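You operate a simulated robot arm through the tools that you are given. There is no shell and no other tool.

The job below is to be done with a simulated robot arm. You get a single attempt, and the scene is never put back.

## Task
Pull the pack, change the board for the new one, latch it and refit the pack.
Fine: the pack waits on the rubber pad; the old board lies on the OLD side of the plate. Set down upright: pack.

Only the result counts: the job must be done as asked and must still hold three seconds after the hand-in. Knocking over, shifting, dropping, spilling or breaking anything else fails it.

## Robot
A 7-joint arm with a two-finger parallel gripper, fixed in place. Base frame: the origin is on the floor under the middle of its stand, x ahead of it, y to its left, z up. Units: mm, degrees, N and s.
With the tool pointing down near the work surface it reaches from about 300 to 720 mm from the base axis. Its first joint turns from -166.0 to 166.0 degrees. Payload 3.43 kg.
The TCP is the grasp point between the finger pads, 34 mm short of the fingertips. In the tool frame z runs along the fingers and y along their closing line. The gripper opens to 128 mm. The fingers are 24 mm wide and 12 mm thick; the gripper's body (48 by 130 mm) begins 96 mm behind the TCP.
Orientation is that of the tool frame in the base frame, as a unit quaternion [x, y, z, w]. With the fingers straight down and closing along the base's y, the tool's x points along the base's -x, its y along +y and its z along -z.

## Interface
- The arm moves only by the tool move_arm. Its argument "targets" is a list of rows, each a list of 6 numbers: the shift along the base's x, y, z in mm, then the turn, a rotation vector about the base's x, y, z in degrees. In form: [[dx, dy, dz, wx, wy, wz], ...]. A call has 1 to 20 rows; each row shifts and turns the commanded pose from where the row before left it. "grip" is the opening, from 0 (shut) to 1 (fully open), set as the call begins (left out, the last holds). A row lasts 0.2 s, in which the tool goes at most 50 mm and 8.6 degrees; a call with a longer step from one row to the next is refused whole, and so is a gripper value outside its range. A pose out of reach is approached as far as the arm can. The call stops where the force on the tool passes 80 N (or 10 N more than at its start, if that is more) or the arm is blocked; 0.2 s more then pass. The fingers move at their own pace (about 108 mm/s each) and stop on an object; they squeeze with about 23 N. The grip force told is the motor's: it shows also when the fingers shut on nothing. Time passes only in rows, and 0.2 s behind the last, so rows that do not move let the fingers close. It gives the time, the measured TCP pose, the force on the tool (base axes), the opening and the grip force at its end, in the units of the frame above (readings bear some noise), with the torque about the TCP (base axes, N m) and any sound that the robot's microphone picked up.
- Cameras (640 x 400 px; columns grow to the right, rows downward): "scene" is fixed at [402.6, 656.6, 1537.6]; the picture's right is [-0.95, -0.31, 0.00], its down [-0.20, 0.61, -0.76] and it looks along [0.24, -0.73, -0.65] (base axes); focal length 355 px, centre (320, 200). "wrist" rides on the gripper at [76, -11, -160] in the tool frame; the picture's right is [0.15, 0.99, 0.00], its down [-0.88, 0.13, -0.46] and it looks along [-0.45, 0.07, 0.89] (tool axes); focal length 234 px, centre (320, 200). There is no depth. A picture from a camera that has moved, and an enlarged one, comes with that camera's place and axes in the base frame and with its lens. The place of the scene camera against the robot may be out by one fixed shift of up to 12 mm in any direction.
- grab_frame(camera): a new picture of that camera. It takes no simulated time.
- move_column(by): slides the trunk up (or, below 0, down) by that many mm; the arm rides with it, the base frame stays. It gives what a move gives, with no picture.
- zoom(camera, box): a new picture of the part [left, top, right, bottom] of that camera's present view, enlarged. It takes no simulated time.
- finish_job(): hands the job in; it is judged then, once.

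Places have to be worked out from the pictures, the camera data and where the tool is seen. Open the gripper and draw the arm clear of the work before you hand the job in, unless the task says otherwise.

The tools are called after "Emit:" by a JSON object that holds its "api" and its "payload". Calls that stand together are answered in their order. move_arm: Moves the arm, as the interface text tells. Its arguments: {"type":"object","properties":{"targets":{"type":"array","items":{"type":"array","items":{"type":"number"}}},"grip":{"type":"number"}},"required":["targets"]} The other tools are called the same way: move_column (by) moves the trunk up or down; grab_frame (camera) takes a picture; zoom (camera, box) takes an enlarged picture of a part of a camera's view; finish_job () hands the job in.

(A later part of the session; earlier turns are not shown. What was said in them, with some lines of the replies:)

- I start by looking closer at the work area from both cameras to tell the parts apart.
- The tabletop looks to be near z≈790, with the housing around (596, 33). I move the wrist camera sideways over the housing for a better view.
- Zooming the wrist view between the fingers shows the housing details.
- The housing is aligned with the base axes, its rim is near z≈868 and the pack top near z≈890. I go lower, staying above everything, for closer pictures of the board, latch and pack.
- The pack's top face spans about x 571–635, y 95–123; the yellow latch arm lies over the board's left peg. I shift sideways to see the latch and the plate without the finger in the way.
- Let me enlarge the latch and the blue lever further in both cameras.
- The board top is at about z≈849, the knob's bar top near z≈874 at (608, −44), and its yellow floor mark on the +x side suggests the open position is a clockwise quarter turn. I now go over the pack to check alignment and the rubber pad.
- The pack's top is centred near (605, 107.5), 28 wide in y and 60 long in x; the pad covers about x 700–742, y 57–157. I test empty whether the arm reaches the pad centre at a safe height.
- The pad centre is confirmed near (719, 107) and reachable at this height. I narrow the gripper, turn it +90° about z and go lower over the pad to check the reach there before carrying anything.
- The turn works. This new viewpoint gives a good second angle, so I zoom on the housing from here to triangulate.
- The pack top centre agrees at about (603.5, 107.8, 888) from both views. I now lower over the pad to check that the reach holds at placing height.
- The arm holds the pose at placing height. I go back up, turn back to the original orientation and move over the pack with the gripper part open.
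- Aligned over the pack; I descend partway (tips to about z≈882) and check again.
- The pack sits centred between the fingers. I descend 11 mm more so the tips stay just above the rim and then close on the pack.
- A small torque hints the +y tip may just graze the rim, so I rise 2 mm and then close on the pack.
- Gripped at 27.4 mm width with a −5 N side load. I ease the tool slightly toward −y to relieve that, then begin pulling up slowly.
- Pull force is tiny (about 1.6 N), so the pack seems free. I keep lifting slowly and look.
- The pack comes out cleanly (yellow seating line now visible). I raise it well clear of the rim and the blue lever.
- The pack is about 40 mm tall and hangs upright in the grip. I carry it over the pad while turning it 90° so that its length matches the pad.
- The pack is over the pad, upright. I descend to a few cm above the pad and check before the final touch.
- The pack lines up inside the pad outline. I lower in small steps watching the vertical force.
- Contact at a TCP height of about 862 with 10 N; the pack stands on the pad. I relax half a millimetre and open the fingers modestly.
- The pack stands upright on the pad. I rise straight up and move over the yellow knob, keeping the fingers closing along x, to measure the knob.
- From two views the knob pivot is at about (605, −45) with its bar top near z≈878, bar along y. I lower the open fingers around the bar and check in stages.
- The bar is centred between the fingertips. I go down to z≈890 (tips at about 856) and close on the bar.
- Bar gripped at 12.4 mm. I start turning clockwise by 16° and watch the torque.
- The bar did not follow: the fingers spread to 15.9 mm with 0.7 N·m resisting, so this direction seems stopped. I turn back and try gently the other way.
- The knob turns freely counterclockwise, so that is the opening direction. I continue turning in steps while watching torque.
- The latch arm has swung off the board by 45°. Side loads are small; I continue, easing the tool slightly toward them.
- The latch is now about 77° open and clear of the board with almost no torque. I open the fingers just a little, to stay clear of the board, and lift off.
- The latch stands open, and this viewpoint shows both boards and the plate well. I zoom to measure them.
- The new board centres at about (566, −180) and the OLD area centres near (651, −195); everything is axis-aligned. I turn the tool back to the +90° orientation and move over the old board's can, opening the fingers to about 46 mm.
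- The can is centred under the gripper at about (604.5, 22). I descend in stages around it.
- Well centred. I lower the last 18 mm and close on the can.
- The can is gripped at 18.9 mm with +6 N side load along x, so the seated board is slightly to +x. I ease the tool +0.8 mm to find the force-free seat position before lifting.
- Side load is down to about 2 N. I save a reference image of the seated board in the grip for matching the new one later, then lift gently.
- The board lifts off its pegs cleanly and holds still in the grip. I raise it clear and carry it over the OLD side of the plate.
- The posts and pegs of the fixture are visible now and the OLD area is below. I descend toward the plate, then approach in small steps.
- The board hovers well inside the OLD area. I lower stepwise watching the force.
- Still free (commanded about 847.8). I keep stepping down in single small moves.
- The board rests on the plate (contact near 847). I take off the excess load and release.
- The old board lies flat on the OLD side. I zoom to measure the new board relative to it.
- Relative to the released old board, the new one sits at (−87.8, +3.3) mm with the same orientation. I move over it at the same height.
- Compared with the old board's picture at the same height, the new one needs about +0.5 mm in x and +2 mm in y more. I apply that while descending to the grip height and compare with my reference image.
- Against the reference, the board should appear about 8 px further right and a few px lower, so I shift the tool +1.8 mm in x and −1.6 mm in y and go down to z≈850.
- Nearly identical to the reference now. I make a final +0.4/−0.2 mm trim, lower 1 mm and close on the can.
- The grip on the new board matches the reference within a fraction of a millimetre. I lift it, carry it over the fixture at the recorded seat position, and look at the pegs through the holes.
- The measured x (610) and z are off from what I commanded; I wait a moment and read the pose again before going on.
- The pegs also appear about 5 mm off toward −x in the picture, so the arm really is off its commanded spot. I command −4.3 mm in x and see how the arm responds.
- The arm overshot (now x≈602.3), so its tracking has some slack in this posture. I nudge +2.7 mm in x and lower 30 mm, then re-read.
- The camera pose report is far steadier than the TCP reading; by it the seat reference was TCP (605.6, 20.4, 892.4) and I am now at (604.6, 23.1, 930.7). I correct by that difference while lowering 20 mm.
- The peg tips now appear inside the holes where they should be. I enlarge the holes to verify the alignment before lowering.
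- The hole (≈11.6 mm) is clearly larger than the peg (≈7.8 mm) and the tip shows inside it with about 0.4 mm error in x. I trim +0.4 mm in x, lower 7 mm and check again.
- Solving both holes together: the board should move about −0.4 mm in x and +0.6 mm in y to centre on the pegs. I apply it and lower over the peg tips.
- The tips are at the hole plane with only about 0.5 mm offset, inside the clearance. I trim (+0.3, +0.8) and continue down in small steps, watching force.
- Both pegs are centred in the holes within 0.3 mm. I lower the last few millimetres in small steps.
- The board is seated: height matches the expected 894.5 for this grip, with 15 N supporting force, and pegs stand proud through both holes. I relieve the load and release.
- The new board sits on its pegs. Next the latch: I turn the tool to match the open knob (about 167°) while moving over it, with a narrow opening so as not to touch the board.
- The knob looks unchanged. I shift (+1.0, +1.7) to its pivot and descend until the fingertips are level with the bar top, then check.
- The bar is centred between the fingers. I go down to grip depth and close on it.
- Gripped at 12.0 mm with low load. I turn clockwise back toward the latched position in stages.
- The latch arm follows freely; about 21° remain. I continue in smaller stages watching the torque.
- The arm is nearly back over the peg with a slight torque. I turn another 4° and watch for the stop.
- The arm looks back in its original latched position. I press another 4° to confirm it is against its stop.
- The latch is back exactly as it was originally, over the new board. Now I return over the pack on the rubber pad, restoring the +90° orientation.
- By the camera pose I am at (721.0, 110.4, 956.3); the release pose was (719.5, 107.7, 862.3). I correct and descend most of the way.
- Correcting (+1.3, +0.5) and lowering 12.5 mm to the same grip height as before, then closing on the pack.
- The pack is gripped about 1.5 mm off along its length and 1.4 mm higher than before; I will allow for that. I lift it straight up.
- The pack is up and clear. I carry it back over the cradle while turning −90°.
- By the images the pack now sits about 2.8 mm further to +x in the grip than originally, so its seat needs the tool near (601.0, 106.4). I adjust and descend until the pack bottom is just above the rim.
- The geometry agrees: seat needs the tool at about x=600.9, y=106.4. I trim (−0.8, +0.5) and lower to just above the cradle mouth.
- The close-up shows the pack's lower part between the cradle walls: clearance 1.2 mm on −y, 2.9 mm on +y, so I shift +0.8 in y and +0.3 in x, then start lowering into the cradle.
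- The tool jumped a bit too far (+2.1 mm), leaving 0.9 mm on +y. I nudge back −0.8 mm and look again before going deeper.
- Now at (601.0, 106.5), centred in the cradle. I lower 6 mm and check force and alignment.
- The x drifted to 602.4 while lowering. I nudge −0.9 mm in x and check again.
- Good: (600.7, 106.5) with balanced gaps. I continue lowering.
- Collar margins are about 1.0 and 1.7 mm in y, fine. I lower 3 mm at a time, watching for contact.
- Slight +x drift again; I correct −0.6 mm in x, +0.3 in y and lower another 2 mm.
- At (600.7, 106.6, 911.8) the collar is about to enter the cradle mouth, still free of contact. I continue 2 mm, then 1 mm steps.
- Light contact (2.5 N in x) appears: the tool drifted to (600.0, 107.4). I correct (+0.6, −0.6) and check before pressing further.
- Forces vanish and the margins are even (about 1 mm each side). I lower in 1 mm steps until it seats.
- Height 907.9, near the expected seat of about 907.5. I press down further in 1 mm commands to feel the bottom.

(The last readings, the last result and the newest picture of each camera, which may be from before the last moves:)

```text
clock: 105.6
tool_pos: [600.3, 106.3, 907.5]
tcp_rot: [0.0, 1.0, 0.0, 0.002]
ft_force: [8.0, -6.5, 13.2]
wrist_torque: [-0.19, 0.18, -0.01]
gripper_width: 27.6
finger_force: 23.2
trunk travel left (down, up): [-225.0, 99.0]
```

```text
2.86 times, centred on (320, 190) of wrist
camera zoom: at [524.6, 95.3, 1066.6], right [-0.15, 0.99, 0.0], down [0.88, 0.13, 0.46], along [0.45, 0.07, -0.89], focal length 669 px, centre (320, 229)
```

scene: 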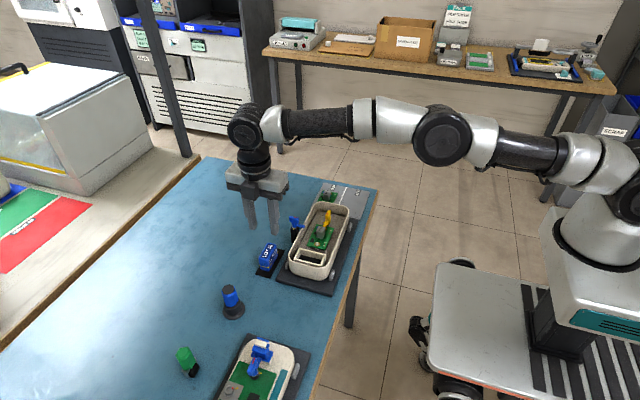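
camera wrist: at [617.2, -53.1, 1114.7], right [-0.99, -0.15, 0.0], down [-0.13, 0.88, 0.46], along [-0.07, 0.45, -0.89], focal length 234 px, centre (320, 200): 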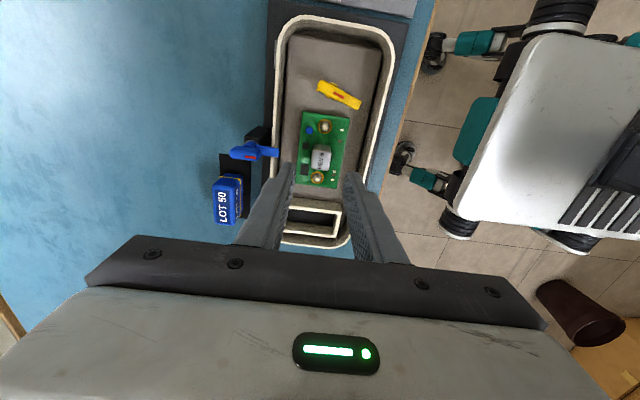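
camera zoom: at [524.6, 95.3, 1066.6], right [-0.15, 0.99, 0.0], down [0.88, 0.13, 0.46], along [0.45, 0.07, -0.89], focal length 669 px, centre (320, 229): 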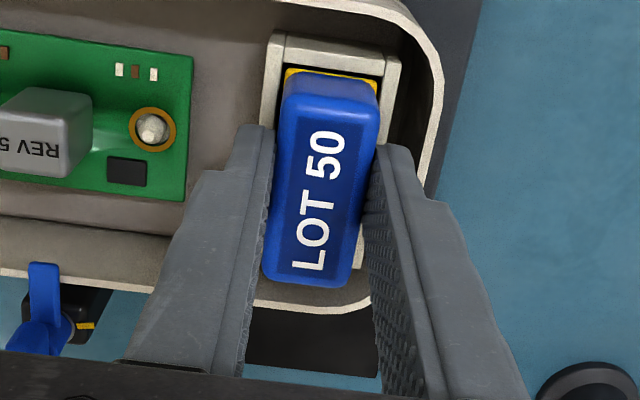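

The pack bottoms out at z≈906.6 with 13 N, matching its original seated height, and the scene view looks identical to the start. I relieve the load and open the fingers slightly.

Emit:
{"api": "move_arm", "payload": {"targets": [[0, 0, 1.2, 0, 0, 0], [0, 0, 0, 0, 0, 0]]}}

Emit:
{"api": "move_arm", "payload": {"targets": [[0, 0, 0, 0, 0, 0], [0, 0, 0, 0, 0, 0]], "grip": 0.29}}

Emit:
{"api": "zoom", "payload": {"camera": "wrist", "box": [240, 120, 400, 260]}}

Emit:
{"api": "zoom", "payload": {"camera": "scene", "box": [270, 210, 350, 290]}}

```text
clock: 106.2
tool_pos: [599.9, 106.3, 907.2]
tcp_rot: [0.0, 1.0, 0.0, 0.002]
ft_force: [12.2, -7.0, 14.9]
wrist_torque: [-0.24, -0.36, 0.0]
gripper_width: 27.5
finger_force: 22.9
trunk travel left (down, up): [-225.0, 99.0]
```

```text
clock: 106.8
tool_pos: [598.8, 107.5, 905.7]
tcp_rot: [0.0, 1.0, 0.001, 0.0]
ft_force: [0.8, 0.5, 0.3]
wrist_torque: [0.02, 0.04, -0.04]
gripper_width: 36.8
finger_force: 0.5
trunk travel left (down, up): [-225.0, 99.0]
```

```text
2.86 times, centred on (320, 190) of wrist
camera zoom: at [523.9, 96.6, 1065.2], right [-0.15, 0.99, 0.0], down [0.88, 0.13, 0.46], along [0.45, 0.07, -0.89], focal length 669 px, centre (320, 229)
```

zoom: 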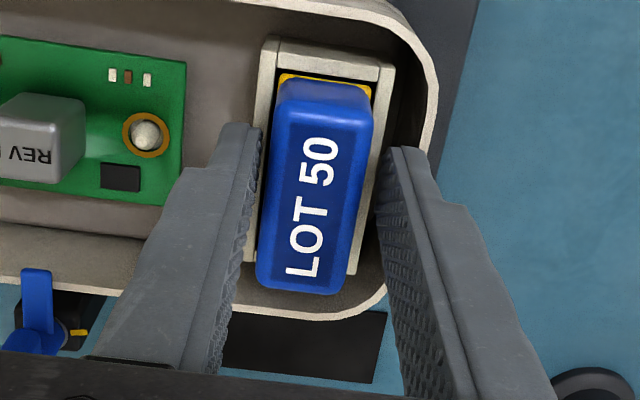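

```text
5.00 times, centred on (310, 250) of scene
camera zoom: at [402.6, 656.6, 1537.6], right [-0.95, -0.31, 0.0], down [-0.2, 0.61, -0.76], along [0.24, -0.73, -0.65], focal length 1776 px, centre (370, -50)
```

zoom: 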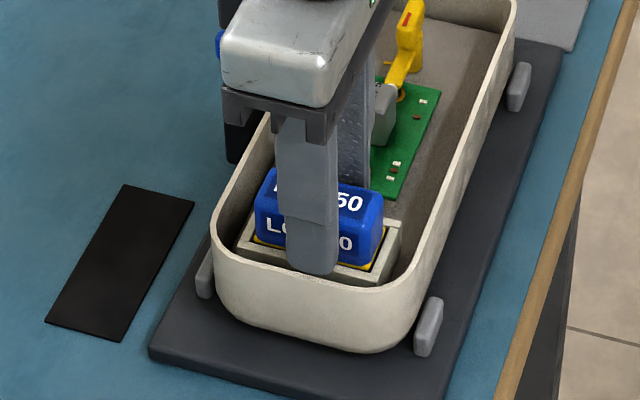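

The pack stays seated. I lift straight up and away, then inspect everything.

Emit:
{"api": "move_arm", "payload": {"targets": [[0, 0, 5, 0, 0, 0], [0, 0, 10, 0, 0, 0], [0, 0, 25, 0, 0, 0], [0, 0, 40, 0, 0, 0], [0, 0, 0, 0, 0, 0]]}}

Emit:
{"api": "zoom", "payload": {"camera": "wrist", "box": [220, 120, 400, 240]}}

Emit:
{"api": "zoom", "payload": {"camera": "scene", "box": [270, 190, 370, 280]}}

```text
clock: 108.0
tool_pos: [598.5, 102.4, 985.3]
tcp_rot: [0.0, 1.0, -0.001, 0.0]
ft_force: [-0.1, 0.3, 0.1]
wrist_torque: [0.01, -0.01, 0.01]
gripper_width: 37.3
finger_force: 0.0
trunk travel left (down, up): [-225.0, 99.0]
```

```text
3.33 times, centred on (310, 180) of wrist
camera zoom: at [523.0, 92.1, 1145.8], right [-0.15, 0.99, 0.0], down [0.88, 0.13, 0.46], along [0.45, 0.07, -0.89], focal length 781 px, centre (353, 267)
```

zoom: 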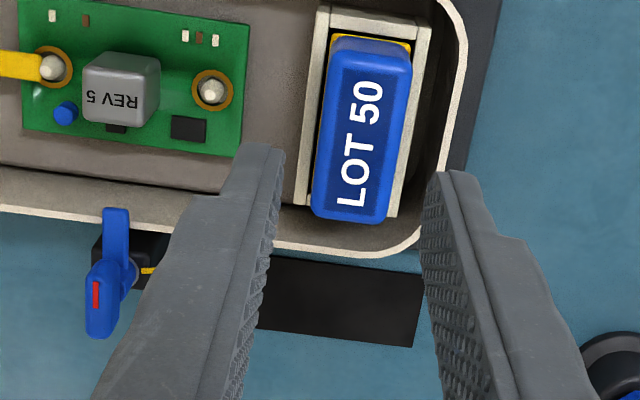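

```text
4.44 times, centred on (320, 235) of scene
camera zoom: at [402.6, 656.6, 1537.6], right [-0.95, -0.31, 0.0], down [-0.2, 0.61, -0.76], along [0.24, -0.73, -0.65], focal length 1578 px, centre (320, 44)
```

zoom: 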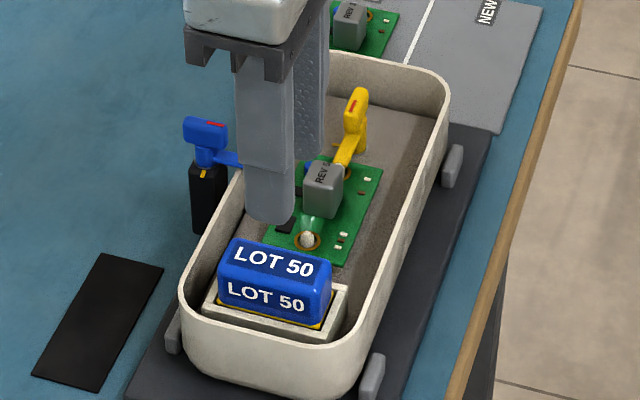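

Pack, latch and board look as required. I retreat upward and back to the starting area with the gripper open, then take final pictures.

Emit:
{"api": "move_arm", "payload": {"targets": [[0, 0, 40, 0, 0, 0], [0, 0, 40, 0, 0, 0], [0, 0, 35, 0, 0, 0], [-13, -40, 0, 0, 0, 0], [-13, -40, 0, 0, 0, 0], [-13, -40, 0, 0, 0, 0], [-13, -40, 0, 0, 0, 0], [-13, -40, 0, 0, 0, 0], [-13, -40, 0, 0, 0, 0], [-13, -40, 0, 0, 0, 0], [0, 0, 0, 0, 0, 0]], "grip": 1}}

Emit:
{"api": "grab_frame", "payload": {"camera": "scene"}}

Emit:
{"api": "zoom", "payload": {"camera": "scene", "box": [240, 170, 400, 300]}}

Emit:
{"api": "zoom", "payload": {"camera": "scene", "box": [300, 190, 370, 280]}}

Emit:
{"api": "zoom", "payload": {"camera": "wrist", "box": [250, 110, 500, 260]}}

```text
clock: 110.4
tool_pos: [507.2, -176.1, 1103.7]
tcp_rot: [0.0, 1.0, -0.001, 0.0]
ft_force: [-0.6, 0.5, 1.0]
wrist_torque: [0.02, -0.01, -0.02]
gripper_width: 128.0
finger_force: 0.1
trunk travel left (down, up): [-225.0, 99.0]
```

```text
taken
```

scene: 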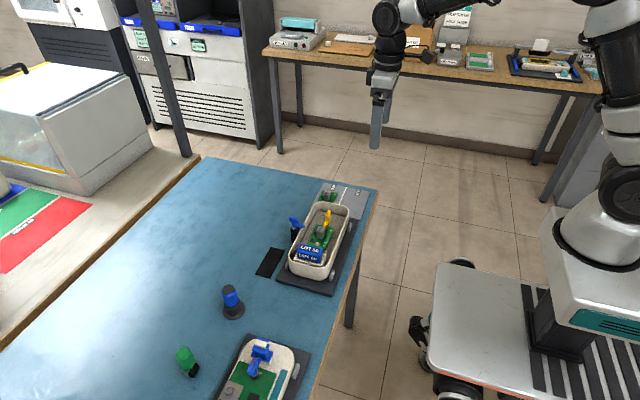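

```text
3.08 times, centred on (320, 235) of scene
camera zoom: at [402.6, 656.6, 1537.6], right [-0.95, -0.31, 0.0], down [-0.2, 0.61, -0.76], along [0.24, -0.73, -0.65], focal length 1093 px, centre (320, 92)
```

zoom: 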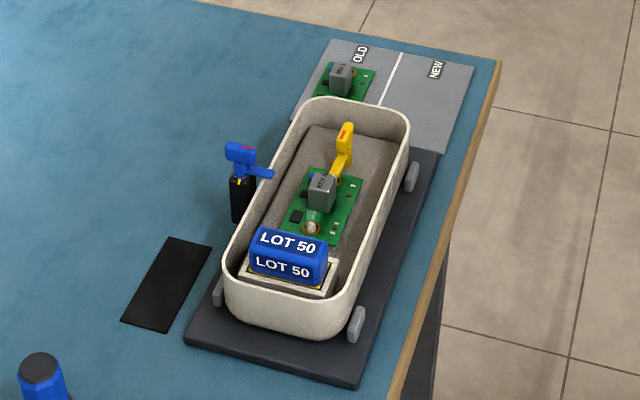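

```text
4.44 times, centred on (335, 235) of scene
camera zoom: at [402.6, 656.6, 1537.6], right [-0.95, -0.31, 0.0], down [-0.2, 0.61, -0.76], along [0.24, -0.73, -0.65], focal length 1578 px, centre (253, 44)
```

zoom: 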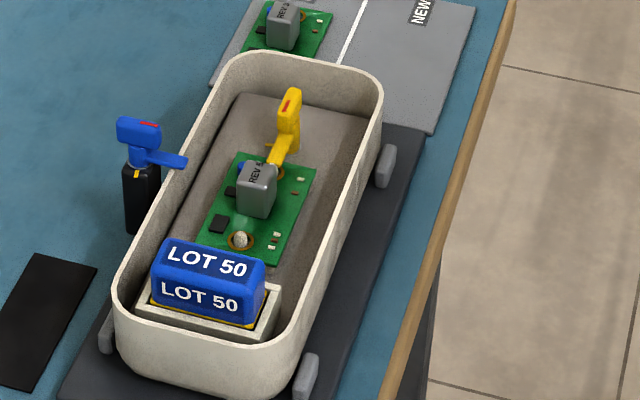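

```text
2.56 times, centred on (375, 185) of wrist
camera zoom: at [433.1, -187.9, 1262.8], right [-0.15, 0.99, 0.0], down [0.88, 0.13, 0.46], along [0.45, 0.07, -0.89], focal length 600 px, centre (179, 238)
```

zoom: 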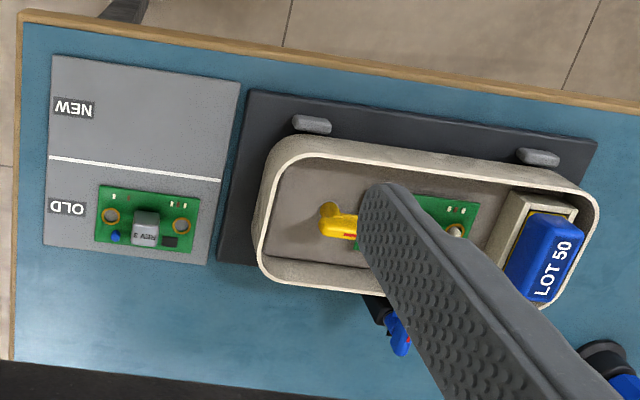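

Everything matches the starting layout with boards exchanged. One last close comparison of latch and pack against the first pictures.

Emit:
{"api": "zoom", "payload": {"camera": "scene", "box": [310, 200, 350, 230]}}

Emit:
{"api": "zoom", "payload": {"camera": "scene", "box": [280, 220, 360, 285]}}

Emit:
{"api": "zoom", "payload": {"camera": "scene", "box": [160, 270, 340, 400]}}

```text
13.33 times, centred on (330, 215) of scene
camera zoom: at [402.6, 656.6, 1537.6], right [-0.95, -0.31, 0.0], down [-0.2, 0.61, -0.76], along [0.24, -0.73, -0.65], focal length 4735 px, centre (187, 0)
```

zoom: 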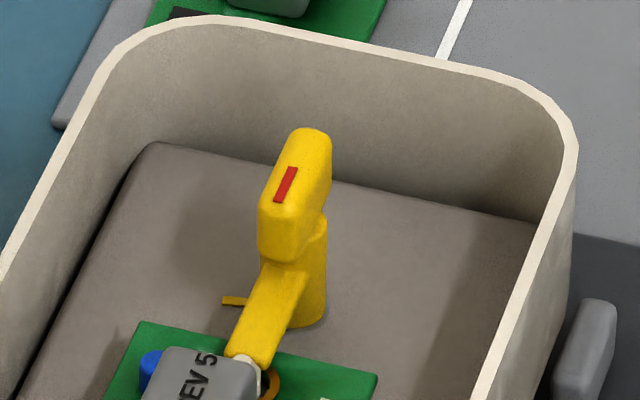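

```text
6.15 times, centred on (320, 252) of scene
camera zoom: at [402.6, 656.6, 1537.6], right [-0.95, -0.31, 0.0], down [-0.2, 0.61, -0.76], along [0.24, -0.73, -0.65], focal length 2185 px, centre (320, -123)
```

zoom: 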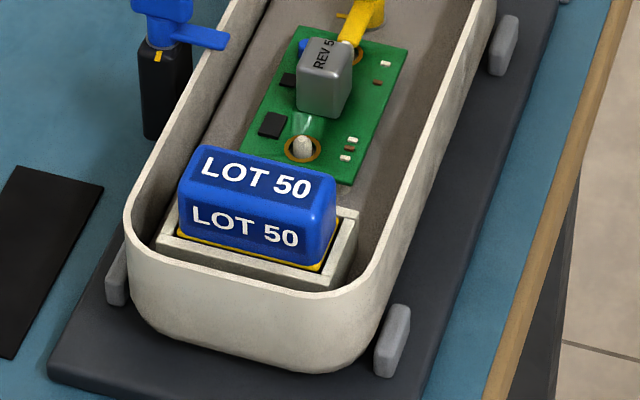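

```text
3.08 times, centred on (250, 335) of scene
camera zoom: at [402.6, 656.6, 1537.6], right [-0.95, -0.31, 0.0], down [-0.2, 0.61, -0.76], along [0.24, -0.73, -0.65], focal length 1093 px, centre (535, -215)
```

zoom: 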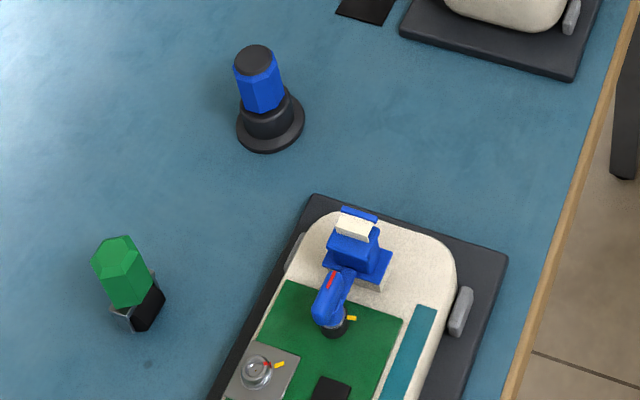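

Latch, board and pack are pixel-for-pixel in their original places with the REV 5 board fitted, the REV 3 board lies on OLD, and everything else is undisturbed. The arm is clear and open, so I hand the job in.

Emit:
{"api": "finish_job", "payload": {}}

```text
The job is handed in.
```

The job is done and handed in. The new REV 5 board is fitted and latched, and the pack is back in its cradle. I don't have the judge's result yet.

- **Pack:** I stood it upright on the rubber pad during the change, then put it back. In the final pictures it looks the same as at the start.
- **Boards:** the old REV 3 board lies flat on the OLD side of the plate. The new board is on both pegs, and the yellow latch arm is over it as it was over the old one.
- **Latch:** it opens counterclockwise, but I first tried it clockwise. It hit its stop there with about 0.7 N·m of resistance, and I saw no damage.
- **Positioning:** in places the arm settled a few millimetres away from where I commanded it. I placed the new board and the pack using the camera views instead of the commanded positions.

The final pictures show nothing else moved. I left the gripper open and the arm clear of the work.
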